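You operate a simulated robot arm through the tools that you are given. There is no shell and no other tool. Be economical: measure what you need, move in short steps, check, and stop when the job is done.

The job below is to be done with a simulated two-armed robot. You get a single attempt, and the scene is never put back.

JOB
Nip up the union that froths, shut the supply and vent the block.
Fine: use the flare spanner and lay it back on its rest; the deck gauge ends at nought with the vent lever shut; the blue line stays in its port.

The check looks at the end state, three seconds after you hand in, the way a careful person would. Anything else that was tipped, shoved, dropped, spilled or broken makes it a failure.

ROBOT AND FRAMES
Two 7-joint arms with two-finger parallel grippers on one trunk, on a base that drives. Base frame: it is fixed to the floor where the robot stands at the start and does not move with it; the origin is under the middle of the robot, x ahead of it, y to its left, z up. Units: m, rad, N and s.
The left shoulder is at the start at [0.07, 0.163, 1.12], the right one opposite. With the tool pointing down near the work surface each hand reaches from about 0.4 to 0.88 m from the robot's upright axis, wherever it stands, measured 20 degrees to its own side. Places, roughly: blue line end [-1.25, 0.5, 1.25]; brake port [-1.3, 0.5, 1.1]; deck gauge [-1.5, 0.3, 1.2]; dome union [-1.2, 0.6, 1]; hex union [-1.2, 0.2, 1]; stud union [-1.2, 0.4, 1]; supply lever [-1.2, 0.9, 1]; vent lever [-1.4, 0.8, 1.1]. Payload 3.43 kg a hand.
Tool frame (each hand has its own): the origin (TCP) lies between the finger pads and is the grasp point; the fingertips stand 0.034 m ahead of it; z points along the fingers, y is the line along which they close. Largest opening 0.128 m; finger width 0.024, thickness 0.012; the body of the gripper, 0.048 by 0.13 m, starts 0.096 m behind the TCP.
Orientation is that of the tool frame in the base frame, as [roll, pitch, yaw] about the fixed x, y, z axes, in that order (R = Rz(yaw) Ry(pitch) Rx(roll)). With the fingers straight down and closing along the base's y, the tool's x points along the base's -x, its y along +y and its z along -z.

CONTROLS
- The arms move only by the tool servo_tool. It takes "left_moves", "right_moves" or both (then of equal length, played together; a hand with none holds still); each is a list that holds one entry, the list of rows, each a list of 7 numbers: the turn, a rotation vector about the tool's x, y, z in units of 4 degrees (1.0 is 4 degrees), then the shift along the tool's x, y, z in units of 40 mm (1.0 is 40 mm), then the closure in counts, from 0 (fully open) to 255 (shut). In form: [[[ax, ay, az, tx, ty, tz, fingers], ...]]. A call has 1 to 10 rows; each row shifts and turns the commanded pose from where the row before left it, along the tool's axes as they then stand. A call with a number of a shift or a turn outside -1 to 1 is refused whole. Each row takes 0.2 s and may step no farther than 0.05 m and 0.15 rad from the row before; otherwise, or with a gripper value out of range, the whole call is refused. Where a pose cannot be reached the arm comes as near as it can. A force on the tool above 40 N (or 10 N above the force at the start of the call, whichever is more), or a blocked arm, ends the call early, and 0.2 s more pass. Each finger travels about 0.153 m/s and halts on what it meets, pressing with about 37 N; the grip force reading is that of the motor and also rises with nothing between the fingers. The clock runs only during rows and for 0.2 s after the last one: add rows that do not move to give the fingers time. The reply holds the time, the measured pose of the TCP, the force on the tool along the base axes, the opening and the grip force, in the units named above and with some noise, with the torque about the TCP (base axes, N m) and any sound that the robot's microphone picked up.
- Cameras (640 x 400 px; columns grow to the right, rows downward): "scene" is now at [0.0554, 0.0866, 1.3434]; the picture's right is [1.00, -0.07, -0.00], its down [-0.04, -0.62, -0.79] and it looks along [0.06, 0.78, -0.62] (base axes); focal length 214 px, centre (320, 200). "left" rides on the left gripper at [0.076, 0.011, -0.16] in its tool frame; the picture's right is [-0.15, 0.99, 0.00], its down [-0.88, -0.13, -0.46] and it looks along [-0.45, -0.07, 0.89] (tool axes); focal length 234 px, centre (320, 200). "right" rides on the right gripper at [0.076, -0.011, -0.16] in its tool frame; the picture's right is [0.15, 0.99, 0.00], its down [-0.88, 0.13, -0.46] and it looks along [-0.45, 0.07, 0.89] (tool axes); focal length 234 px, centre (320, 200). There is no depth. A picture from a camera that has moved, and an enlarged one, comes with that camera's place and axes in the base frame and with its lens.
- snapshot(camera): a new picture of that camera. The clock stands still meanwhile.
- move_column(by): slides the trunk up (or, below 0, down) by that many m; the arms and the scene camera ride with it, the base frame stays. It gives what a move gives, with no picture.
- base_move(legs): drives the robot by 1 to 6 legs, each [ahead, left, turn to the left] in m, m and rad, along the robot's own axes; the way and the turn of a leg run together, so that a leg with both is an arc; at most 1.5 m and 3.142 rad a leg. The arms and the cameras ride along, it lands a little off, and it stops where it bumps. It gives what a move gives.
- pan_tilt(pan, tilt): turns the head with the scene camera to pan (to the left, within 1.501 rad either way) and tilt (down, from -0.506 to 1.204), counted from straight ahead of the robot. It gives what a move gives.
- close_up(camera, box): a new picture of the part [left, top, right, bottom] of that camera's present view, enlarged. The clock stands still meanwhile.
- close_job(): hands the job in; it is judged then, once.

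Go step by step. Nothing tells you exact positions but the pictures and the camera data: compare them with the known pose of the tool, close in by small moves and look again before you grip or let go. The budget is 120 turns and 92 pictures, counting those below and the enlarged ones. Unless the task says otherwise, let go and move clear before handing in, and close with one line.

The tools are called after "Call:" as name(argument=value, ...) on one line, values as JSON. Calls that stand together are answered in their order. servo_tool: Moves the arms, as the interface text tells. Its arguments: {"type":"object","properties":{"left_moves":{"type":"array"},"right_moves":{"type":"array"}},"required":[]} The other tools are called the same way: move_column (by) slides the trunk up or down; base_move (legs) drives the base; pan_tilt (pan, tilt) turns the head that bears the scene camera; snapshot (camera) takes a picture; close_up (camera, box) takes an enlarged picture of a part of a camera's view; close_job () hands the job in.

At the start:

```text
clock: 0.0
left_tcp_pos: [0.4171, 0.4693, 1.1857]
left_ee_rot: [-3.141, -0.001, -3.14]
left_ft_force: [0.0, -0.2, 0.8]
left_torque: [0.03, -0.03, -0.01]
left_grip_width: 0.1282
left_grasp_force: 0.0
right_tcp_pos: [0.5541, 0.094, 1.1556]
right_ee_rot: [-3.141, 0.001, -3.141]
right_ft_force: [-0.1, -0.5, -0.1]
right_torque: [-0.01, 0.03, -0.01]
right_grip_width: 0.128
right_grasp_force: 0.1
trunk travel left (down, up): [-0.6, 0.34]
robot x, y, heading: [-0.0001, 0.0007, 0.002]
head pan, tilt: [1.499, 0.667]
```

scene: 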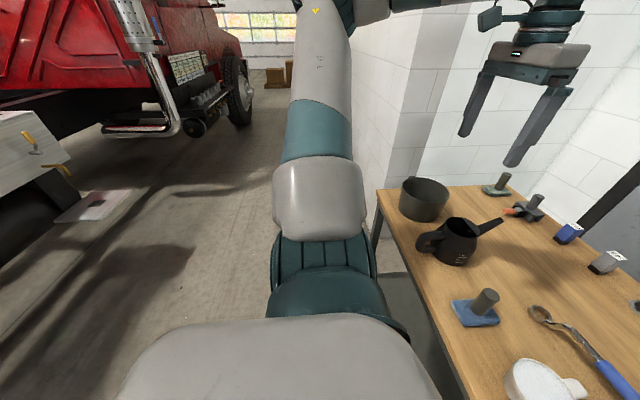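
right: 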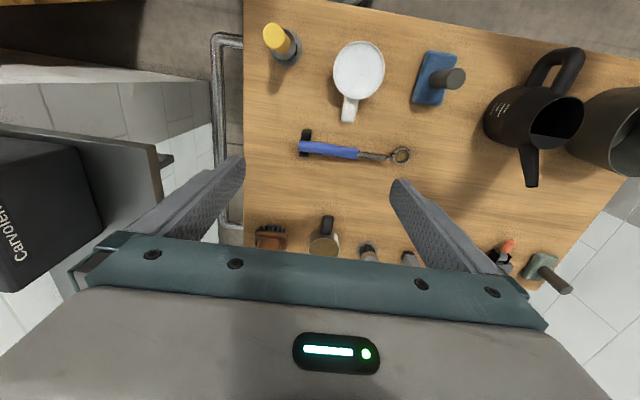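
left: 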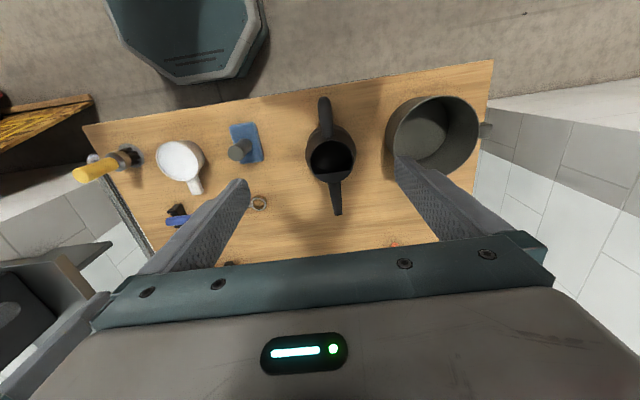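

I see a bench ahead with a blue-handled flare spanner and a truck to the left/behind. I'll look at the bench and then the truck's block.

Call:
pan_tilt(pan=0, tilt=0.8)

Call:
snapshot(camera="scene")

Call:
close_up(camera="right", box=[240, 80, 480, 230])

```text
clock: 1.6
left_tcp_pos: [0.4168, 0.4704, 1.1857]
left_ee_rot: [3.141, 0.0, -3.14]
left_ft_force: [-0.4, 1.1, 0.5]
left_torque: [0.01, 0.0, 0.01]
left_grip_width: 0.1279
left_grasp_force: 0.0
right_tcp_pos: [0.5538, 0.0936, 1.156]
right_ee_rot: [3.141, 0.001, -3.14]
right_ft_force: [0.4, -0.8, 0.3]
right_torque: [-0.04, -0.01, -0.01]
right_grip_width: 0.1279
right_grasp_force: 0.0
trunk travel left (down, up): [-0.6, 0.34]
robot x, y, heading: [-0.0005, -0.0019, 0.004]
head pan, tilt: [0.0, 0.799]
```

```text
88 pictures are left
camera scene: at [0.13, 0.0007, 1.3323], right [0.0, -1.0, 0.0], down [-0.72, 0.0, -0.7], along [0.7, 0.0, -0.72], focal length 214 px, centre (320, 200)
```

scene: 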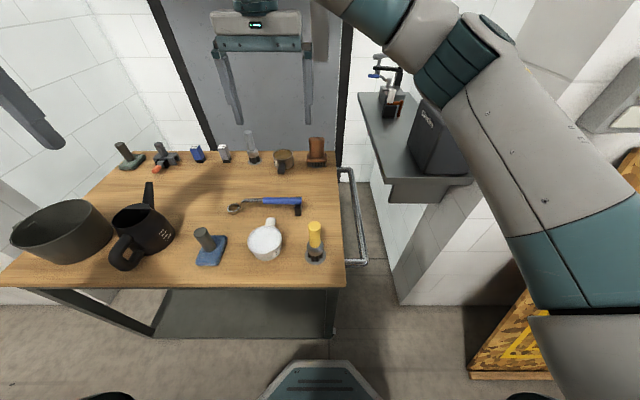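

```text
2.67 times, centred on (360, 155) of right
camera zoom: at [0.4778, 0.0847, 1.3165], right [-0.15, 0.99, 0.0], down [0.88, 0.13, 0.46], along [0.45, 0.07, -0.89], focal length 624 px, centre (213, 320)
```

zoom: 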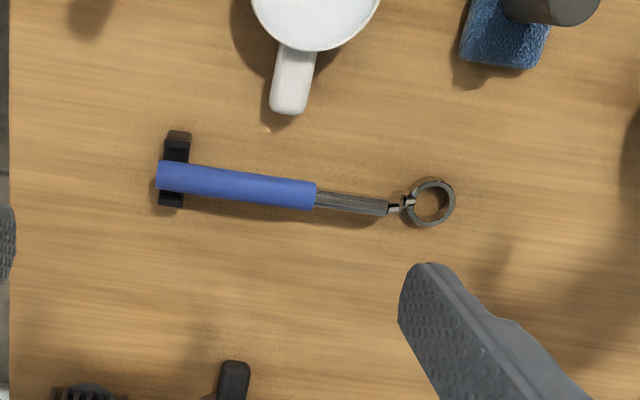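

The spanner's handle is near (0.60, 0.12, 0.85), its rest under the handle's right end. Before gripping I'll turn to look at the truck block.

Call:
base_move(legs=[[-0.2, 0, 0], [0, 0, 1.4]])

Call:
pan_tilt(pan=1.3, tilt=0.35)

Call:
snapshot(camera="scene")

```text
clock: 6.6
left_tcp_pos: [-0.5879, 0.4922, 1.185]
left_ee_rot: [3.142, -0.001, -1.743]
left_ft_force: [-0.3, -0.7, 1.3]
left_torque: [0.0, 0.01, -0.02]
left_grip_width: 0.1279
left_grasp_force: 0.0
right_tcp_pos: [-0.1954, 0.5616, 1.1559]
right_ee_rot: [3.141, 0.0, -1.745]
right_ft_force: [0.6, -0.4, 0.3]
right_torque: [0.0, -0.01, -0.05]
right_grip_width: 0.1279
right_grasp_force: 0.1
trunk travel left (down, up): [-0.6, 0.34]
robot x, y, heading: [-0.1995, 0.0021, 1.398]
head pan, tilt: [0.0, 0.799]
```

```text
clock: 8.1
left_tcp_pos: [-0.5899, 0.4925, 1.186]
left_ee_rot: [-3.141, 0.001, -1.743]
left_ft_force: [0.5, 0.6, 0.5]
left_torque: [-0.01, 0.04, 0.0]
left_grip_width: 0.1281
left_grasp_force: 0.1
right_tcp_pos: [-0.1957, 0.5614, 1.1562]
right_ee_rot: [3.14, 0.001, -1.747]
right_ft_force: [0.2, -0.3, 0.5]
right_torque: [0.03, 0.01, 0.01]
right_grip_width: 0.1281
right_grasp_force: 0.2
trunk travel left (down, up): [-0.6, 0.34]
robot x, y, heading: [-0.1934, -0.0039, 1.396]
head pan, tilt: [1.3, 0.351]
```

```text
86 pictures are left
camera scene: at [-0.2754, 0.0901, 1.372], right [0.43, 0.9, 0.0], down [0.31, -0.15, -0.94], along [-0.85, 0.4, -0.34], focal length 214 px, centre (320, 200)
```

scene: 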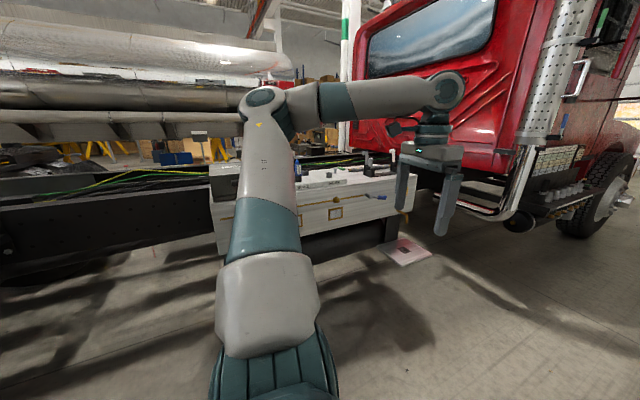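

The arm hides the block. I'll turn to face it squarely.

Call:
base_move(legs=[[0, 0, 1.74]])

Call:
pan_tilt(pan=-0.35, tilt=0.4)

Call:
snapshot(camera="scene")

```text
clock: 12.7
left_tcp_pos: [-0.6166, -0.4705, 1.1851]
left_ee_rot: [3.141, 0.001, 0.002]
left_ft_force: [0.3, 0.1, 1.1]
left_torque: [0.01, 0.01, 0.0]
left_grip_width: 0.1283
left_grasp_force: 0.1
right_tcp_pos: [-0.7524, -0.095, 1.1566]
right_ee_rot: [3.14, 0.001, 0.003]
right_ft_force: [-0.8, 1.0, -0.8]
right_torque: [-0.01, -0.01, 0.02]
right_grip_width: 0.128
right_grasp_force: 0.1
trunk travel left (down, up): [-0.6, 0.34]
robot x, y, heading: [-0.1973, -0.0046, -3.142]
head pan, tilt: [1.3, 0.351]
```

```text
clock: 14.4
left_tcp_pos: [-0.6163, -0.4713, 1.1855]
left_ee_rot: [3.141, -0.001, 0.0]
left_ft_force: [0.0, -0.6, -0.3]
left_torque: [0.0, 0.0, 0.04]
left_grip_width: 0.1277
left_grasp_force: 0.0
right_tcp_pos: [-0.7528, -0.0951, 1.1559]
right_ee_rot: [3.141, 0.0, 0.001]
right_ft_force: [-0.2, 0.4, 0.2]
right_torque: [0.0, 0.01, -0.02]
right_grip_width: 0.1279
right_grasp_force: 0.0
trunk travel left (down, up): [-0.6, 0.34]
robot x, y, heading: [-0.1953, 0.0032, -3.141]
head pan, tilt: [-0.351, 0.4]
```

```text
85 pictures are left
camera scene: at [-0.3373, 0.0318, 1.3674], right [0.34, 0.94, 0.0], down [0.37, -0.13, -0.92], along [-0.87, 0.32, -0.39], focal length 214 px, centre (320, 200)
```

scene: 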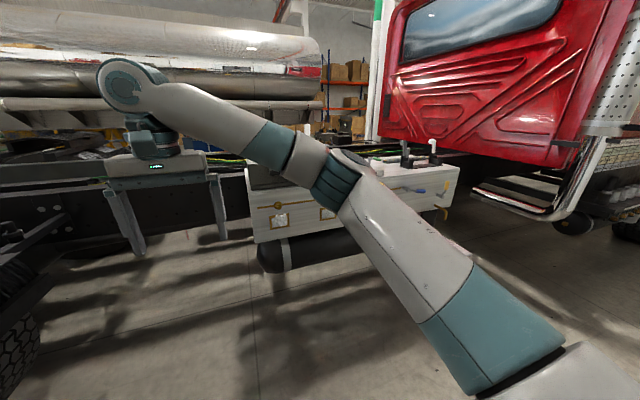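

The right arm is in the way. I'll shift sideways so the block lies straight ahead between the hands.

Call:
base_move(legs=[[0, -0.4, 0]])

Call:
pan_tilt(pan=0, tilt=0.4)

Call:
snapshot(camera="scene")

Call:
snapshot(camera="right")

```text
clock: 16.9
left_tcp_pos: [-0.615, -0.0716, 1.1853]
left_ee_rot: [-3.141, 0.001, 0.002]
left_ft_force: [0.9, 0.2, 0.6]
left_torque: [0.0, -0.02, 0.0]
left_grip_width: 0.128
left_grasp_force: 0.0
right_tcp_pos: [-0.754, 0.3031, 1.1555]
right_ee_rot: [3.14, 0.001, 0.002]
right_ft_force: [0.8, 0.1, 0.6]
right_torque: [-0.02, 0.02, -0.02]
right_grip_width: 0.1282
right_grasp_force: 0.0
trunk travel left (down, up): [-0.6, 0.34]
robot x, y, heading: [-0.1993, 0.3983, -3.139]
head pan, tilt: [-0.351, 0.4]
```

```text
clock: 17.7
left_tcp_pos: [-0.6162, -0.0712, 1.1852]
left_ee_rot: [3.141, 0.001, 0.002]
left_ft_force: [-0.3, 0.2, 0.1]
left_torque: [0.01, 0.0, 0.0]
left_grip_width: 0.128
left_grasp_force: 0.1
right_tcp_pos: [-0.7538, 0.3037, 1.1561]
right_ee_rot: [-3.14, -0.002, 0.002]
right_ft_force: [-0.1, 0.6, 0.5]
right_torque: [0.03, 0.02, 0.03]
right_grip_width: 0.1279
right_grasp_force: 0.0
trunk travel left (down, up): [-0.6, 0.34]
robot x, y, heading: [-0.1979, 0.3987, -3.141]
head pan, tilt: [0.0, 0.4]
```

```text
84 pictures are left
camera scene: at [-0.3434, 0.3995, 1.3674], right [0.0, 1.0, 0.0], down [0.39, 0.0, -0.92], along [-0.92, 0.0, -0.39], focal length 214 px, centre (320, 200)
```

scene: 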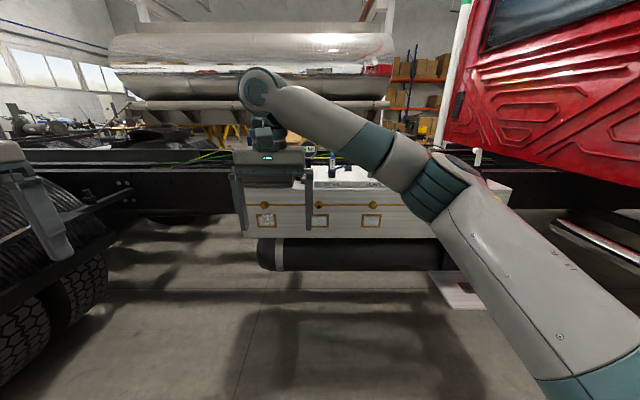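

```text
83 pictures are left
camera right: at [-0.6782, 0.3173, 1.3164], right [0.15, -0.99, 0.0], down [-0.88, -0.13, 0.46], along [-0.45, -0.07, -0.89], focal length 234 px, centre (320, 200)
```

right: 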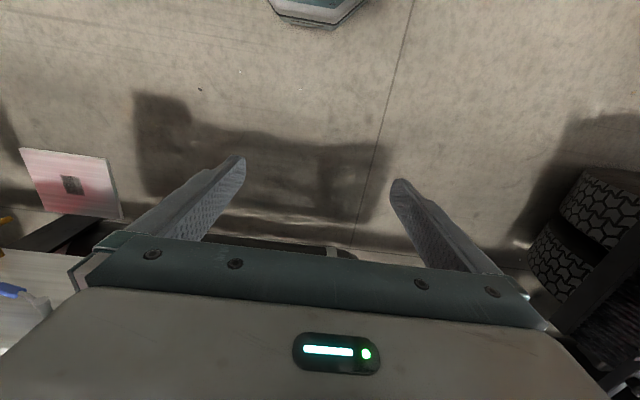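

I'll shift further right and raise the trunk to look down on the deck.

Call:
base_move(legs=[[0, -0.38, 0]])

Call:
move_column(by=0.3)

Call:
pan_tilt(pan=0.2, tilt=0.55)

Call:
snapshot(camera="scene")

```text
clock: 20.1
left_tcp_pos: [-0.6165, 0.3083, 1.185]
left_ee_rot: [3.142, 0.001, 0.005]
left_ft_force: [0.4, 0.1, 0.2]
left_torque: [0.0, 0.02, 0.04]
left_grip_width: 0.128
left_grasp_force: 0.0
right_tcp_pos: [-0.7533, 0.6858, 1.1561]
right_ee_rot: [-3.14, -0.001, 0.004]
right_ft_force: [-0.7, 0.5, -0.2]
right_torque: [-0.02, 0.0, -0.01]
right_grip_width: 0.128
right_grasp_force: 0.1
trunk travel left (down, up): [-0.6, 0.34]
robot x, y, heading: [-0.2004, 0.7805, -3.137]
head pan, tilt: [0.0, 0.4]
```

```text
clock: 23.1
left_tcp_pos: [-0.6166, 0.3088, 1.485]
left_ee_rot: [3.14, 0.0, 0.005]
left_ft_force: [-1.1, 0.5, -0.6]
left_torque: [-0.01, 0.02, -0.01]
left_grip_width: 0.1279
left_grasp_force: 0.1
right_tcp_pos: [-0.7542, 0.6845, 1.4562]
right_ee_rot: [3.141, -0.001, 0.003]
right_ft_force: [0.6, -0.2, 0.4]
right_torque: [0.01, 0.01, -0.01]
right_grip_width: 0.1282
right_grasp_force: 0.2
trunk travel left (down, up): [-0.9, 0.04]
robot x, y, heading: [-0.2015, 0.7841, -3.138]
head pan, tilt: [0.0, 0.4]
```

```text
clock: 23.9
left_tcp_pos: [-0.6165, 0.3092, 1.4844]
left_ee_rot: [3.141, 0.0, 0.006]
left_ft_force: [-0.2, 0.0, 0.3]
left_torque: [-0.01, -0.01, 0.04]
left_grip_width: 0.1279
left_grasp_force: 0.1
right_tcp_pos: [-0.7548, 0.6846, 1.4557]
right_ee_rot: [-3.141, 0.0, 0.004]
right_ft_force: [0.0, 0.9, 0.5]
right_torque: [-0.02, 0.01, -0.02]
right_grip_width: 0.1279
right_grasp_force: 0.1
trunk travel left (down, up): [-0.9, 0.04]
robot x, y, heading: [-0.1972, 0.7804, -3.138]
head pan, tilt: [0.201, 0.55]
```

```text
82 pictures are left
camera scene: at [-0.3398, 0.7632, 1.6538], right [-0.2, 0.98, 0.0], down [0.51, 0.11, -0.85], along [-0.84, -0.17, -0.52], focal length 214 px, centre (320, 200)
```

scene: 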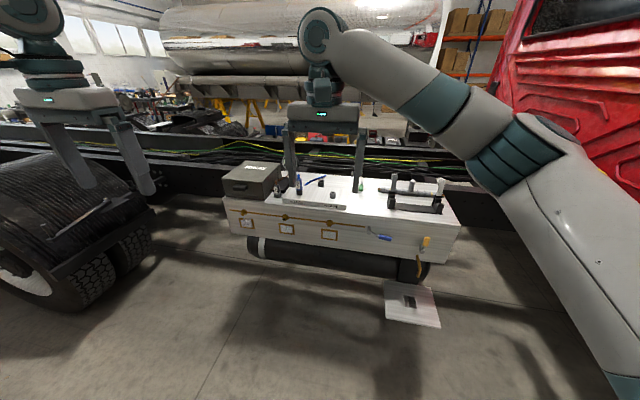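

Call:
close_up(camera="scene", box=[215, 150, 475, 312])

Call:
close_up(camera="scene", box=[220, 195, 350, 276])

```text
2.46 times, centred on (345, 231) of scene
camera zoom: at [-0.3398, 0.7632, 1.6538], right [-0.2, 0.98, 0.0], down [0.51, 0.11, -0.85], along [-0.84, -0.17, -0.52], focal length 528 px, centre (258, 124)
```

zoom: 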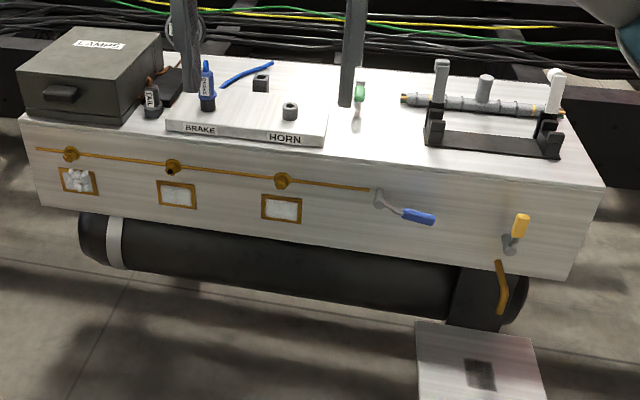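

```text
4.92 times, centred on (285, 236) of scene
camera zoom: at [-0.3398, 0.7632, 1.6538], right [-0.2, 0.98, 0.0], down [0.51, 0.11, -0.85], along [-0.84, -0.17, -0.52], focal length 1056 px, centre (492, 25)
```

zoom: 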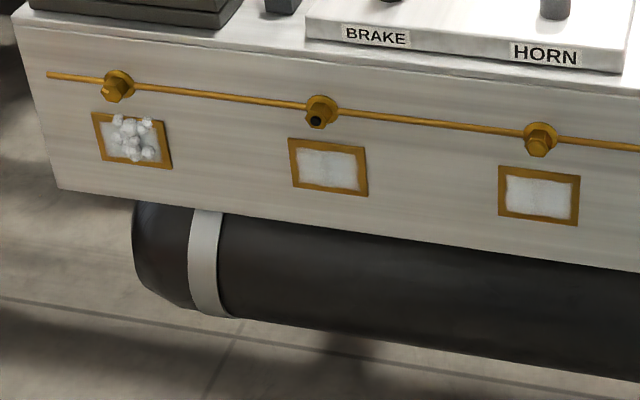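

The leftmost (hex) union shows white froth at its window; the blue-handled supply lever and green vent lever are visible. I'll look at details nearer by driving to the left union with the hands lowered.

Call:
base_move(legs=[[0.2, 0.15, 0]])

Call:
pan_tilt(pan=0.45, tilt=0.75)

Call:
close_up(camera="scene", box=[170, 80, 410, 230])

Call:
snapshot(camera="scene")

Call:
snapshot(camera="right")

```text
clock: 25.7
left_tcp_pos: [-0.8079, 0.1626, 1.4884]
left_ee_rot: [3.138, 0.0, 0.004]
left_ft_force: [-0.9, 0.7, 0.6]
left_torque: [0.0, 0.02, 0.0]
left_grip_width: 0.1282
left_grasp_force: 0.1
right_tcp_pos: [-0.9438, 0.5382, 1.4574]
right_ee_rot: [3.138, 0.001, 0.003]
right_ft_force: [-0.3, 0.6, 0.5]
right_torque: [0.0, 0.04, 0.01]
right_grip_width: 0.128
right_grasp_force: 0.1
trunk travel left (down, up): [-0.9, 0.04]
robot x, y, heading: [-0.391, 0.6271, -3.137]
head pan, tilt: [0.201, 0.55]
```

```text
clock: 26.4
left_tcp_pos: [-0.8103, 0.1606, 1.4849]
left_ee_rot: [3.141, 0.0, 0.003]
left_ft_force: [0.3, -0.7, -0.7]
left_torque: [-0.01, 0.03, 0.03]
left_grip_width: 0.128
left_grasp_force: 0.1
right_tcp_pos: [-0.9481, 0.5353, 1.4564]
right_ee_rot: [-3.141, 0.002, 0.004]
right_ft_force: [0.0, 0.4, 0.1]
right_torque: [-0.01, 0.01, -0.01]
right_grip_width: 0.128
right_grasp_force: 0.2
trunk travel left (down, up): [-0.9, 0.04]
robot x, y, heading: [-0.3926, 0.6329, -3.145]
head pan, tilt: [0.45, 0.75]
```

```text
2.67 times, centred on (290, 155) of scene
camera zoom: at [-0.5198, 0.5951, 1.6363], right [-0.44, 0.9, 0.0], down [0.61, 0.3, -0.73], along [-0.66, -0.32, -0.68], focal length 572 px, centre (400, 320)
```

zoom: 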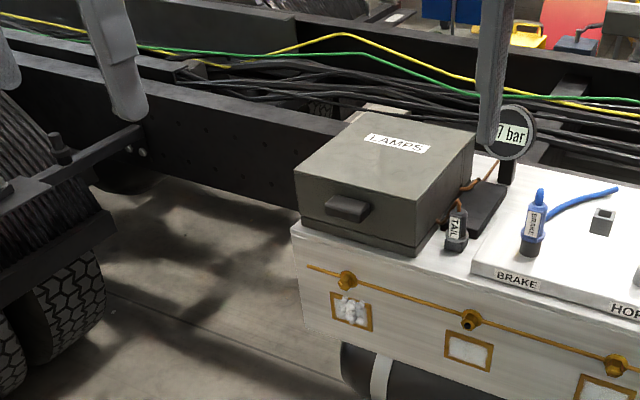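

```text
78 pictures are left
camera scene: at [-0.5198, 0.5951, 1.6363], right [-0.44, 0.9, 0.0], down [0.61, 0.3, -0.73], along [-0.66, -0.32, -0.68], focal length 214 px, centre (320, 200)
```

scene: 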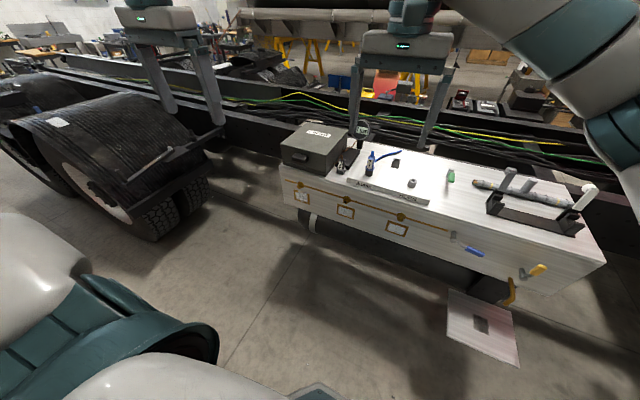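

```text
77 pictures are left
camera right: at [-0.8725, 0.5487, 1.6164], right [0.15, -0.99, 0.0], down [-0.88, -0.13, 0.46], along [-0.45, -0.07, -0.89], focal length 234 px, centre (320, 200)
```

right: 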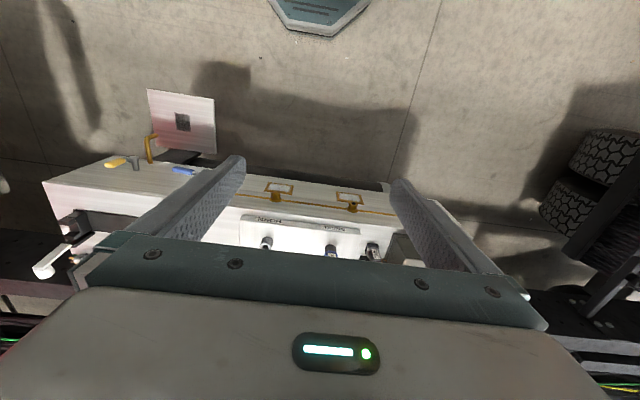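

I'll lower the trunk for a face-on view of the unions.

Call:
move_column(by=-0.4)

Call:
pan_tilt(pan=0.45, tilt=0.35)

Call:
snapshot(camera="scene")

Call:
close_up(camera="scene", box=[240, 160, 400, 260])

```text
clock: 30.3
left_tcp_pos: [-0.8099, 0.1601, 1.0854]
left_ee_rot: [-3.141, 0.0, 0.001]
left_ft_force: [-0.2, 0.4, -0.5]
left_torque: [0.01, 0.02, -0.01]
left_grip_width: 0.128
left_grasp_force: 0.1
right_tcp_pos: [-0.9466, 0.5355, 1.0573]
right_ee_rot: [-3.141, 0.0, 0.004]
right_ft_force: [0.6, 0.4, -0.5]
right_torque: [0.0, 0.0, 0.01]
right_grip_width: 0.1282
right_grasp_force: 0.0
trunk travel left (down, up): [-0.5, 0.44]
robot x, y, heading: [-0.3937, 0.6287, -3.135]
head pan, tilt: [0.45, 0.75]
```

```text
clock: 31.1
left_tcp_pos: [-0.8095, 0.1607, 1.0852]
left_ee_rot: [3.141, 0.0, 0.003]
left_ft_force: [-0.8, 0.4, 0.4]
left_torque: [0.06, 0.01, 0.02]
left_grip_width: 0.1281
left_grasp_force: 0.0
right_tcp_pos: [-0.9472, 0.5356, 1.0562]
right_ee_rot: [3.141, 0.0, 0.003]
right_ft_force: [-0.1, 0.7, -1.5]
right_torque: [0.03, 0.0, -0.02]
right_grip_width: 0.1281
right_grasp_force: 0.1
trunk travel left (down, up): [-0.5, 0.44]
robot x, y, heading: [-0.3957, 0.6312, -3.139]
head pan, tilt: [0.45, 0.351]
```

```text
76 pictures are left
camera scene: at [-0.5285, 0.5909, 1.2719], right [-0.44, 0.9, 0.0], down [0.31, 0.15, -0.94], along [-0.84, -0.41, -0.34], focal length 214 px, centre (320, 200)
```

scene: 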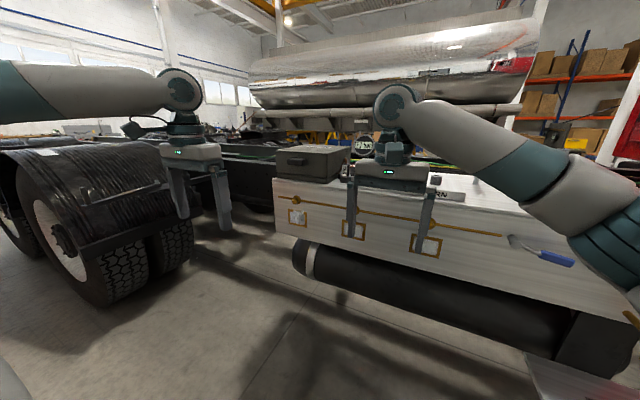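

```text
4.00 times, centred on (320, 210) of scene
camera zoom: at [-0.5285, 0.5909, 1.2719], right [-0.44, 0.9, 0.0], down [0.31, 0.15, -0.94], along [-0.84, -0.41, -0.34], focal length 858 px, centre (320, 160)
```

zoom: 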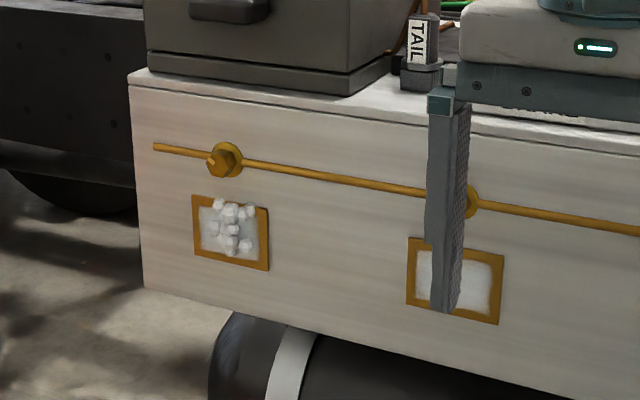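

Froth is plainly at the hex union (≈[-1.23, 0.14, 0.97]), nut axis straight out of the face, so the spanner ring slips on along -x. I go back to the bench to fetch the spanner with the right hand.

Call:
move_column(by=0.1)

Call:
base_move(legs=[[-0.2, 0.63, 0], [0, 0, -3.141], [0.2, 0, 0]])

Call:
pan_tilt(pan=0, tilt=0.9)

Call:
servo_tool(right_moves=[[[0, 0, -1, 0, 0, 0, 0], [0, 0, -1, 0, 0, 0, 0], [0, 0, -1, 0, 0, 0, 0], [0, 0, -1, 0, 0, 0, 0], [0, 0, -1, 0, 0, 0, 0], [0, 0, -1, 0, 0, 0, 0], [0, 0, -1, 0, 0, 0, 0], [0, 0, -1, 0, 0, 0, 0], [0, 0, -1, 0, 0, 0, 0], [0, 0, -1, 0, 0, 0, 0]]])

Call:
servo_tool(right_moves=[[[0, 0, -1, 0, 0, 0, 0], [0, 0, -1, 0, 0, 0, 0], [0, 0, -1, 0, 0, 0, 0], [0, 0, -1, 0, 0, 0, 0], [0, 0, -1, 0, 0, 0, 0], [0, 0, -1, 0, 0, 0, 0], [0, 0, -1, 0, 0, 0, 0], [0, 0, -1, 0, 0, 0, 0], [0, 0, -1, 0, 0, 0, 0], [0, 0, -1, 0, 0, 0, 0]]])

Call:
snapshot(camera="scene")

Call:
snapshot(camera="right")

```text
clock: 32.5
left_tcp_pos: [-0.8101, 0.16, 1.1836]
left_ee_rot: [-3.141, 0.0, 0.002]
left_ft_force: [0.0, 0.5, 0.0]
left_torque: [-0.01, 0.02, 0.04]
left_grip_width: 0.1282
left_grasp_force: 0.0
right_tcp_pos: [-0.9481, 0.5367, 1.1559]
right_ee_rot: [3.141, 0.0, 0.003]
right_ft_force: [0.5, -0.7, -0.7]
right_torque: [0.0, -0.02, -0.03]
right_grip_width: 0.1279
right_grasp_force: 0.1
trunk travel left (down, up): [-0.6, 0.34]
robot x, y, heading: [-0.3944, 0.6329, -3.138]
head pan, tilt: [0.45, 0.351]
```

```text
clock: 44.6
left_tcp_pos: [0.4165, 0.4922, 1.185]
left_ee_rot: [3.14, -0.002, -3.121]
left_ft_force: [-0.8, -0.3, -0.6]
left_torque: [0.01, -0.01, 0.01]
left_grip_width: 0.128
left_grasp_force: 0.1
right_tcp_pos: [0.5613, 0.1183, 1.155]
right_ee_rot: [3.141, 0.0, -3.12]
right_ft_force: [0.8, 0.1, -0.7]
right_torque: [0.03, 0.02, -0.05]
right_grip_width: 0.1282
right_grasp_force: 0.1
trunk travel left (down, up): [-0.6, 0.34]
robot x, y, heading: [0.0081, 0.0143, 0.022]
head pan, tilt: [0.45, 0.351]
```

```text
clock: 45.6
left_tcp_pos: [0.4167, 0.4896, 1.1859]
left_ee_rot: [3.141, -0.001, -3.121]
left_ft_force: [0.0, -0.1, 0.4]
left_torque: [-0.01, 0.03, 0.07]
left_grip_width: 0.1279
left_grasp_force: 0.0
right_tcp_pos: [0.562, 0.1188, 1.157]
right_ee_rot: [3.139, 0.0, -3.121]
right_ft_force: [-0.1, -0.5, -1.2]
right_torque: [0.0, 0.01, -0.01]
right_grip_width: 0.1282
right_grasp_force: 0.2
trunk travel left (down, up): [-0.6, 0.34]
robot x, y, heading: [0.0093, 0.0147, 0.02]
head pan, tilt: [0.0, 0.901]
```

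```text
clock: 47.8
left_tcp_pos: [0.4153, 0.4912, 1.1855]
left_ee_rot: [-3.14, 0.002, -3.12]
left_ft_force: [0.0, 0.8, -0.7]
left_torque: [0.01, 0.01, 0.02]
left_grip_width: 0.1281
left_grasp_force: 0.0
right_tcp_pos: [0.5611, 0.1184, 1.1562]
right_ee_rot: [-3.141, 0.0, -2.422]
right_ft_force: [-0.3, 0.4, -0.2]
right_torque: [-0.01, 0.03, 0.03]
right_grip_width: 0.1284
right_grasp_force: 0.0
trunk travel left (down, up): [-0.6, 0.34]
robot x, y, heading: [0.0101, 0.0137, 0.021]
head pan, tilt: [0.0, 0.901]
```

```text
clock: 50.0
left_tcp_pos: [0.4179, 0.492, 1.1851]
left_ee_rot: [-3.14, 0.001, -3.121]
left_ft_force: [-0.2, -0.2, 0.8]
left_torque: [0.0, -0.01, 0.0]
left_grip_width: 0.1281
left_grasp_force: 0.0
right_tcp_pos: [0.5611, 0.1184, 1.1566]
right_ee_rot: [-3.141, -0.001, -1.722]
right_ft_force: [-0.8, -0.8, 0.1]
right_torque: [0.0, 0.0, -0.02]
right_grip_width: 0.1281
right_grasp_force: 0.1
trunk travel left (down, up): [-0.6, 0.34]
robot x, y, heading: [0.0095, 0.0163, 0.02]
head pan, tilt: [0.0, 0.901]
```

```text
74 pictures are left
camera scene: at [0.1339, 0.0157, 1.3244], right [0.02, -1.0, 0.0], down [-0.78, -0.02, -0.62], along [0.62, 0.01, -0.78], focal length 214 px, centre (320, 200)
```

scene: 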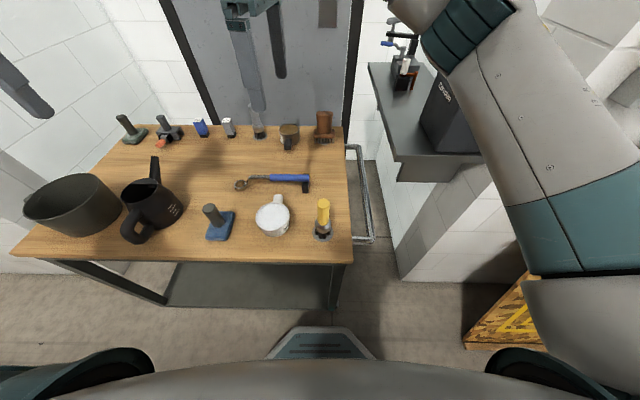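

```text
73 pictures are left
camera right: at [0.5601, 0.0432, 1.317], right [-1.0, 0.01, 0.0], down [0.0, 0.89, 0.46], along [0.0, 0.46, -0.89], focal length 234 px, centre (320, 200)
```

right: 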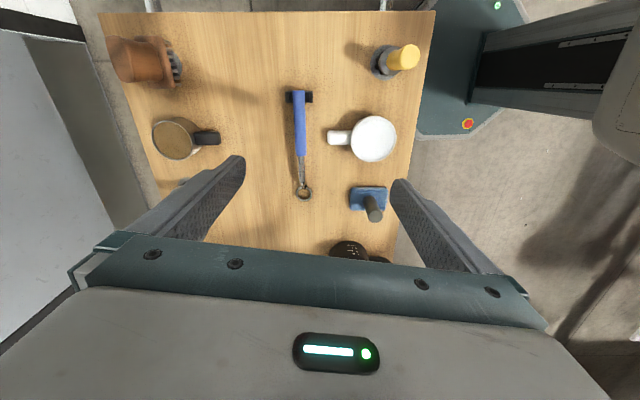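

The spanner lies along y: handle centre ≈(0.598, 0.122), ring ≈(0.598, 0.263). I align over the handle and come partway down with the fingers half closed.

Call:
servo_tool(right_moves=[[[0, 0, -1, 0, 0, 0, 130], [0, 0, -1, 0, 0, 0, 130], [0, 0, -0.16, 0, 0, 0, 130], [0, 0, 0, -0.42, -0.92, 0, 130], [0, 0, 0, 0, 0, 1, 130], [0, 0, 0, 0, 0, 1, 130], [0, 0, 0, 0, 0, 1, 130], [0, 0, 0, 0, 0, 1, 130], [0, 0, 0, 0, 0, 1, 130]]])

Call:
snapshot(camera="right")

Call:
close_up(camera="scene", box=[200, 130, 360, 230])

```text
clock: 52.0
left_tcp_pos: [0.4185, 0.4903, 1.1849]
left_ee_rot: [3.141, 0.0, -3.12]
left_ft_force: [-0.5, 0.9, -0.2]
left_torque: [-0.03, -0.01, 0.03]
left_grip_width: 0.1281
left_grasp_force: 0.0
right_tcp_pos: [0.6002, 0.1338, 0.9562]
right_ee_rot: [-3.141, 0.002, -1.573]
right_ft_force: [0.0, 0.3, 0.7]
right_torque: [0.02, 0.02, -0.01]
right_grip_width: 0.0627
right_grasp_force: 0.1
trunk travel left (down, up): [-0.6, 0.34]
robot x, y, heading: [0.0076, 0.0114, 0.019]
head pan, tilt: [0.0, 0.901]
```

```text
72 pictures are left
camera right: at [0.6111, 0.0597, 1.1171], right [-0.99, -0.14, 0.0], down [-0.13, 0.88, 0.46], along [-0.07, 0.45, -0.89], focal length 234 px, centre (320, 200)
```

right: 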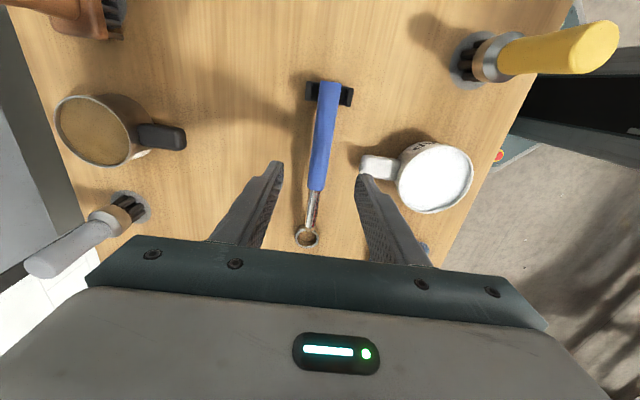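

```text
4.00 times, centred on (280, 180) of scene
camera zoom: at [0.1346, 0.0159, 1.3244], right [0.02, -1.0, 0.0], down [-0.78, -0.02, -0.62], along [0.62, 0.01, -0.78], focal length 858 px, centre (480, 280)
```

zoom: 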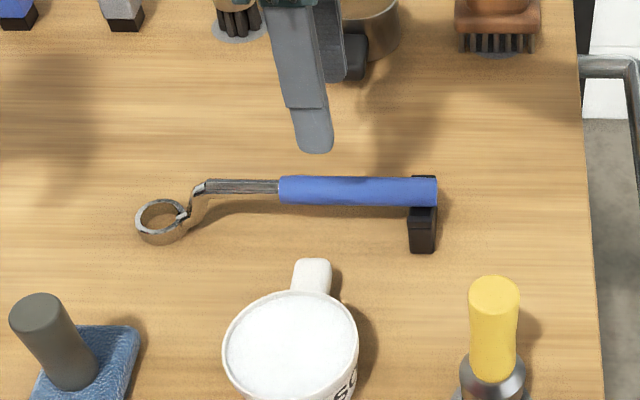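

Handle axis is at x≈0.598, z≈0.85, ring cranked down at z≈0.81. I lower to grip height at y≈0.134 and close.

Call:
servo_tool(right_moves=[[[0, 0, 0, 0, 0.05, 0.9, 130], [0, 0, 0, 0, 0, 0.9, 130], [0, 0, 0, 0, 0, 0.9, 130], [0, 0, 0, 0, 0, 0, 255], [0, 0, 0, 0, 0, 0, 255], [0, 0, 0, 0, 0, 0, 255]]])

Call:
snapshot(camera="right")

Call:
close_up(camera="scene", box=[200, 130, 360, 230])

```text
clock: 53.4
left_tcp_pos: [0.417, 0.4907, 1.1855]
left_ee_rot: [3.141, 0.0, -3.119]
left_ft_force: [0.0, -0.6, 0.1]
left_torque: [0.04, -0.02, 0.01]
left_grip_width: 0.1282
left_grasp_force: 0.1
right_tcp_pos: [0.5941, 0.1358, 0.8467]
right_ee_rot: [-3.141, 0.001, -1.574]
right_ft_force: [-0.2, -0.7, 0.7]
right_torque: [-0.01, 0.02, -0.02]
right_grip_width: 0.0246
right_grasp_force: 37.2
trunk travel left (down, up): [-0.6, 0.34]
robot x, y, heading: [0.012, 0.0123, 0.023]
head pan, tilt: [0.0, 0.901]
```

```text
70 pictures are left
camera right: at [0.6045, 0.0609, 1.007], right [-0.99, -0.14, 0.0], down [-0.13, 0.88, 0.46], along [-0.07, 0.45, -0.89], focal length 234 px, centre (320, 200)
```

right: 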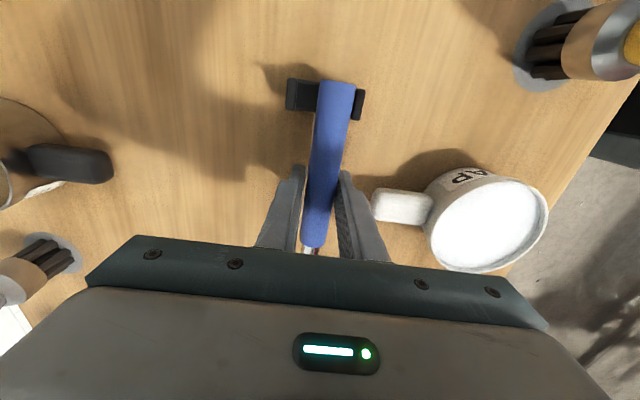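

```text
4.00 times, centred on (280, 180) of scene
camera zoom: at [0.1341, 0.0157, 1.3244], right [0.02, -1.0, 0.0], down [-0.78, -0.02, -0.62], along [0.62, 0.01, -0.78], focal length 858 px, centre (480, 280)
```

zoom: 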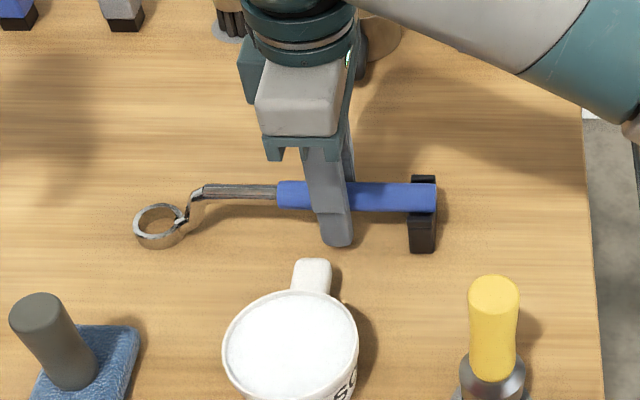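

Gripped firmly (24.6 mm). I lift it straight up and check.

Call:
servo_tool(right_moves=[[[0, 0, 0, 0, 0, -0.5, 255], [0, 0, 0, 0, 0, -1, 255], [0, 0, 0, 0, 0, -1, 255], [0, 0, 0, 0, 0, -1, 255], [0, 0, 0, 0, 0, -1, 255], [0, 0, 0, 0, 0, -1, 255], [0, 0, 0, 0, 0, -1, 255], [0, 0, 0, 0, 0, -1, 255]]])

Call:
snapshot(camera="scene")

```text
clock: 55.2
left_tcp_pos: [0.4159, 0.4912, 1.1854]
left_ee_rot: [-3.141, 0.002, -3.12]
left_ft_force: [-0.1, 0.0, 1.1]
left_torque: [0.02, 0.01, 0.01]
left_grip_width: 0.128
left_grasp_force: 0.1
right_tcp_pos: [0.5927, 0.1365, 1.1486]
right_ee_rot: [-3.139, 0.0, -1.573]
right_ft_force: [-0.9, -0.2, -3.5]
right_torque: [-0.04, -0.05, 0.01]
right_grip_width: 0.0247
right_grasp_force: 37.2
trunk travel left (down, up): [-0.6, 0.34]
robot x, y, heading: [0.012, 0.0147, 0.02]
head pan, tilt: [0.0, 0.901]
```

```text
68 pictures are left
camera scene: at [0.1329, 0.0159, 1.3245], right [0.02, -1.0, 0.0], down [-0.78, -0.02, -0.62], along [0.62, 0.01, -0.78], focal length 214 px, centre (320, 200)
```

scene: 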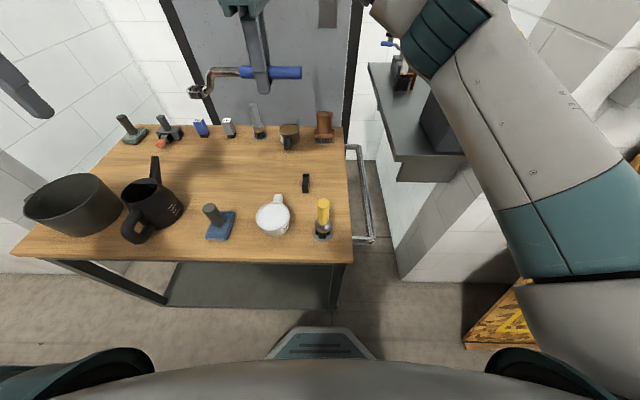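

Spanner is held well and the rest stayed put. I carry it to the block, stopping short of it.

Call:
base_move(legs=[[-0.2, 0, 0], [0, 0, 3.12], [0.2, -0.24, 0]])

Call:
servo_tool(right_moves=[[[1, 0, 0, 0, 0, 0, 255]]])

Call:
pan_tilt(pan=0, tilt=0.5)

Call:
snapshot(camera="scene")

```text
clock: 65.8
left_tcp_pos: [-0.8049, -0.233, 1.186]
left_ee_rot: [-3.14, 0.001, 0.012]
left_ft_force: [-1.0, -0.3, 0.7]
left_torque: [0.01, -0.01, 0.02]
left_grip_width: 0.128
left_grasp_force: 0.1
right_tcp_pos: [-0.9785, 0.1242, 1.1494]
right_ee_rot: [-3.141, 0.0, 1.559]
right_ft_force: [-0.1, 0.1, -3.3]
right_torque: [0.06, -0.01, 0.0]
right_grip_width: 0.0247
right_grasp_force: 36.7
trunk travel left (down, up): [-0.6, 0.34]
robot x, y, heading: [-0.3941, 0.2423, -3.134]
head pan, tilt: [0.0, 0.901]
```

```text
clock: 66.2
left_tcp_pos: [-0.8038, -0.232, 1.186]
left_ee_rot: [-3.138, 0.002, 0.011]
left_ft_force: [0.5, -0.4, 0.4]
left_torque: [0.0, 0.01, 0.04]
left_grip_width: 0.128
left_grasp_force: 0.1
right_tcp_pos: [-0.9766, 0.1234, 1.15]
right_ee_rot: [-3.069, 0.0, 1.561]
right_ft_force: [0.6, 0.2, -2.9]
right_torque: [0.07, -0.01, 0.02]
right_grip_width: 0.0249
right_grasp_force: 37.2
trunk travel left (down, up): [-0.6, 0.34]
robot x, y, heading: [-0.3934, 0.2417, -3.132]
head pan, tilt: [0.0, 0.901]
```

```text
clock: 67.1
left_tcp_pos: [-0.8042, -0.2331, 1.185]
left_ee_rot: [-3.141, -0.001, 0.013]
left_ft_force: [-0.4, 0.2, -0.1]
left_torque: [-0.04, 0.03, -0.01]
left_grip_width: 0.1278
left_grasp_force: 0.0
right_tcp_pos: [-0.9779, 0.1244, 1.1473]
right_ee_rot: [-3.072, 0.0, 1.559]
right_ft_force: [0.4, 0.9, -2.7]
right_torque: [0.04, -0.01, 0.0]
right_grip_width: 0.0247
right_grasp_force: 37.1
trunk travel left (down, up): [-0.6, 0.34]
robot x, y, heading: [-0.3947, 0.2414, -3.132]
head pan, tilt: [0.0, 0.499]
```

```text
67 pictures are left
camera scene: at [-0.5347, 0.2414, 1.3582], right [-0.01, 1.0, 0.0], down [0.48, 0.01, -0.88], along [-0.88, -0.01, -0.48], focal length 214 px, centre (320, 200)
```

scene: 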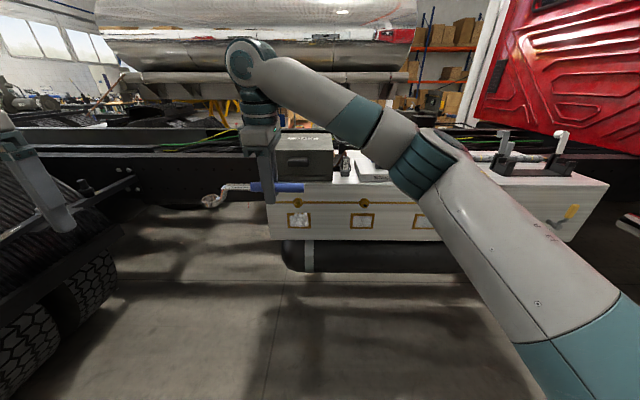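

Positive roll about tool x tips the fingers toward the block. I pitch the hand to horizontal.

Call:
servo_tool(right_moves=[[[1, 0, 0, 0, 0, 0, 255], [1, 0, 0, 0, 0, 0, 255], [1, 0, 0, 0, 0, 0, 255], [1, 0, 0, 0, 0, 0, 255], [1, 0, 0, 0, 0, 0, 255], [1, 0, 0, 0, 0, 0, 255], [1, 0, 0, 0, 0, 0, 255], [1, 0, 0, 0, 0, 0, 255], [1, 0, 0, 0, 0, 0, 255], [1, 0, 0, 0, 0, 0, 255]]])

Call:
servo_tool(right_moves=[[[1, 0, 0, 0, 0, 0, 255], [1, 0, 0, 0, 0, 0, 255], [1, 0, 0, 0, 0, 0, 255], [1, 0, 0, 0, 0, 0, 255], [1, 0, 0, 0, 0, 0, 255], [1, 0, 0, 0, 0, 0, 255], [1, 0, 0, 0, 0, 0, 255], [1, 0, 0, 0, 0, 0, 255], [1, 0, 0, 0, 0, 0, 255], [1, 0, 0, 0, 0, 0, 255]]])

Call:
snapshot(camera="right")

Call:
snapshot(camera="scene")

```text
clock: 69.3
left_tcp_pos: [-0.8037, -0.233, 1.185]
left_ee_rot: [-3.141, 0.0, 0.013]
left_ft_force: [-1.0, -1.0, -0.1]
left_torque: [0.01, 0.03, -0.01]
left_grip_width: 0.128
left_grasp_force: 0.1
right_tcp_pos: [-0.9778, 0.124, 1.1496]
right_ee_rot: [-2.37, -0.001, 1.561]
right_ft_force: [-0.1, 0.0, -2.7]
right_torque: [0.05, 0.01, 0.01]
right_grip_width: 0.0251
right_grasp_force: 36.7
trunk travel left (down, up): [-0.6, 0.34]
robot x, y, heading: [-0.3907, 0.2421, -3.134]
head pan, tilt: [0.0, 0.499]
```

```text
clock: 71.5
left_tcp_pos: [-0.8046, -0.2324, 1.1846]
left_ee_rot: [-3.141, 0.001, 0.013]
left_ft_force: [0.5, -1.0, 0.7]
left_torque: [0.01, 0.04, 0.02]
left_grip_width: 0.1281
left_grasp_force: 0.1
right_tcp_pos: [-0.977, 0.1233, 1.1491]
right_ee_rot: [-1.675, -0.003, 1.558]
right_ft_force: [0.6, -0.2, -2.8]
right_torque: [0.04, -0.03, 0.0]
right_grip_width: 0.0247
right_grasp_force: 37.3
trunk travel left (down, up): [-0.6, 0.34]
robot x, y, heading: [-0.3892, 0.2427, -3.125]
head pan, tilt: [0.0, 0.499]
```

```text
66 pictures are left
camera right: at [-0.8192, 0.1992, 1.177], right [0.1, 0.15, -0.98], down [0.46, -0.89, -0.08], along [-0.88, -0.44, -0.16], focal length 234 px, centre (320, 200)
```

right: 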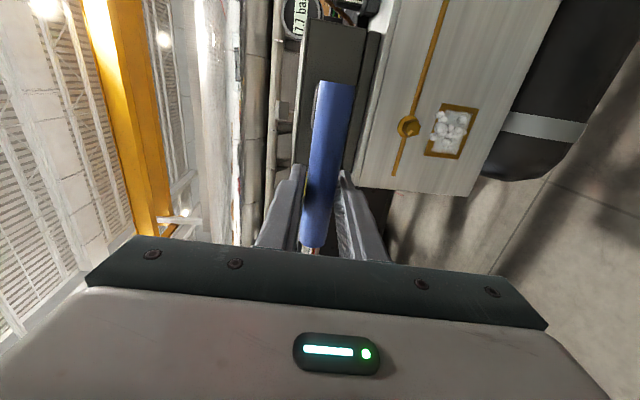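

```text
65 pictures are left
camera scene: at [-0.5343, 0.241, 1.3583], right [-0.01, 1.0, 0.0], down [0.48, 0.01, -0.88], along [-0.88, -0.01, -0.48], focal length 214 px, centre (320, 200)
```

scene: 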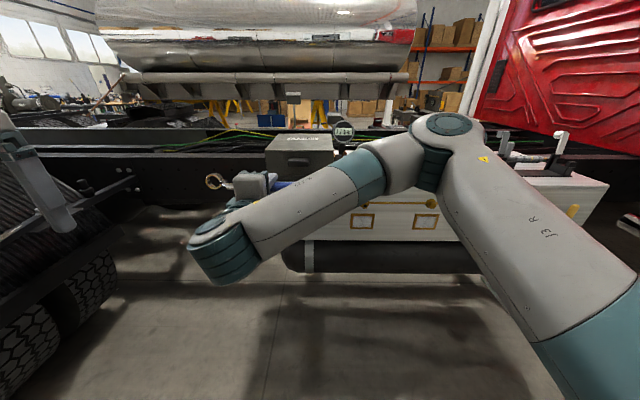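

The hand is horizontal; the froth and nut are visible. I'll move the right hand out to the robot's right, tuck the left arm back, then shift the base left so the head camera sees ring and nut together.

Call:
servo_tool(right_moves=[[[0.75, 0, 0, 1, 0, 0, 255], [0.75, 0, 0, 1, 0, 0, 255], [0, 0, 0, 1, 0, 0, 255], [0, 0, 0, 1, 0, 0, 255], [0, 0, 0, 1, 0, 0, 255], [0, 0, 0, 1, 0, 0, 255], [0, 0, 0, 1, 0, 0, 255], [0, 0, 0, 1, 0, 0, 255], [0, 0, 0, 0.5, 0, 0, 255], [0, 0, 0, 0, 0, 0, 255]]], left_moves=[[[0, 0, 0, 0, 0, -1, 0], [0, 0, 0, 0, 0, -1, 0], [0, 0, 0, 0, 0, -1, 0], [0, 0, 0, 1, 0, 0, 0], [0, 0, 0, 1, 0, 0, 0], [0, 0, 0, 1, 0, 0, 0], [0, 0, 0, 0, 0, 0, 0], [0, 0, 0, 0, 0, 0, 0], [0, 0, 0, 0, 0, 0, 0], [0, 0, 0, 0, 0, 0, 0]]])

Call:
base_move(legs=[[0, 0.22, -0.015]])

Call:
pan_tilt(pan=-0.4, tilt=0.6)

Call:
snapshot(camera="scene")

```text
clock: 73.7
left_tcp_pos: [-0.6852, -0.2315, 1.3054]
left_ee_rot: [-3.141, -0.001, 0.011]
left_ft_force: [-0.7, -0.3, 0.2]
left_torque: [0.0, 0.01, 0.0]
left_grip_width: 0.1278
left_grasp_force: 0.1
right_tcp_pos: [-1.0106, 0.4531, 1.1523]
right_ee_rot: [-1.572, 0.001, 1.561]
right_ft_force: [-0.2, 0.1, -2.3]
right_torque: [0.06, -0.01, -0.02]
right_grip_width: 0.0248
right_grasp_force: 36.9
right hand out of reach, approached as far as the arm can: row 6, 7, 8, 9
trunk travel left (down, up): [-0.6, 0.34]
robot x, y, heading: [-0.3918, 0.2446, -3.132]
head pan, tilt: [0.0, 0.499]
```

```text
clock: 75.4
left_tcp_pos: [-0.6924, -0.4425, 1.3056]
left_ee_rot: [-3.141, 0.0, -0.004]
left_ft_force: [-0.5, -0.1, -1.0]
left_torque: [0.0, 0.0, 0.02]
left_grip_width: 0.128
left_grasp_force: 0.1
right_tcp_pos: [-1.0052, 0.248, 1.153]
right_ee_rot: [-1.57, -0.001, 1.542]
right_ft_force: [-0.3, 0.5, -3.4]
right_torque: [0.05, 0.0, 0.0]
right_grip_width: 0.0249
right_grasp_force: 37.5
trunk travel left (down, up): [-0.6, 0.34]
robot x, y, heading: [-0.3921, 0.0244, 3.138]
head pan, tilt: [0.0, 0.499]
```

```text
clock: 76.2
left_tcp_pos: [-0.6935, -0.4425, 1.3058]
left_ee_rot: [3.139, 0.001, -0.004]
left_ft_force: [-0.2, 0.1, 0.1]
left_torque: [-0.03, 0.02, -0.01]
left_grip_width: 0.1279
left_grasp_force: 0.1
right_tcp_pos: [-1.0055, 0.2482, 1.1521]
right_ee_rot: [-1.571, 0.001, 1.542]
right_ft_force: [-0.9, 0.5, -3.6]
right_torque: [0.02, -0.05, 0.02]
right_grip_width: 0.025
right_grasp_force: 37.3
trunk travel left (down, up): [-0.6, 0.34]
robot x, y, heading: [-0.3889, 0.0304, 3.136]
head pan, tilt: [-0.4, 0.6]
```

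```text
64 pictures are left
camera scene: at [-0.5242, 0.0625, 1.3492], right [0.39, 0.92, 0.0], down [0.52, -0.22, -0.82], along [-0.76, 0.32, -0.57], focal length 214 px, centre (320, 200)
```

scene: 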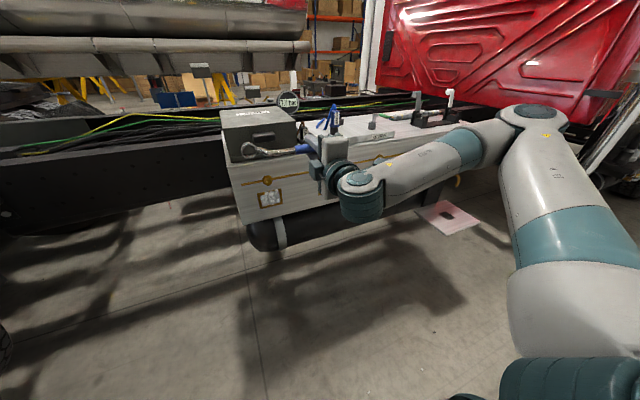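

Now ring and nut are both visible to the head camera. I zoom in to measure.

Call:
servo_tool(right_moves=[[[0, -0.41, 0, 0, 1, 0, 255], [0, 0, 0, 0, 1, 0, 255]]])

Call:
close_up(camera="scene", box=[220, 130, 348, 210])

Call:
snapshot(camera="right")

```text
clock: 76.8
left_tcp_pos: [-0.6912, -0.4429, 1.3064]
left_ee_rot: [3.141, 0.0, -0.005]
left_ft_force: [0.7, 0.2, 0.0]
left_torque: [-0.02, -0.02, 0.01]
left_grip_width: 0.128
left_grasp_force: 0.0
right_tcp_pos: [-1.0065, 0.2471, 1.0734]
right_ee_rot: [-1.569, -0.001, 1.571]
right_ft_force: [-0.2, -0.7, -2.6]
right_torque: [0.02, -0.1, 0.01]
right_grip_width: 0.0246
right_grasp_force: 36.6
trunk travel left (down, up): [-0.6, 0.34]
robot x, y, heading: [-0.3911, 0.0284, 3.135]
head pan, tilt: [-0.4, 0.6]
```

```text
5.00 times, centred on (284, 170) of scene
camera zoom: at [-0.5242, 0.0626, 1.349], right [0.39, 0.92, 0.0], down [0.52, -0.22, -0.82], along [-0.76, 0.32, -0.57], focal length 1072 px, centre (500, 350)
```

zoom: 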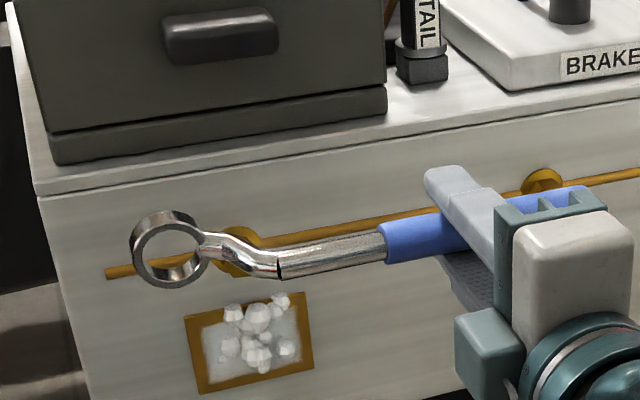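

```text
62 pictures are left
camera right: at [-0.8479, 0.325, 1.084], right [0.0, 0.15, -0.99], down [0.46, -0.88, -0.13], along [-0.89, -0.45, -0.07], focal length 234 px, centre (320, 200)
```

right: 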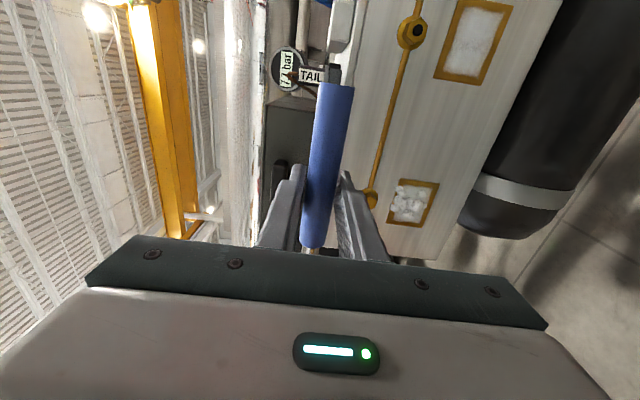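

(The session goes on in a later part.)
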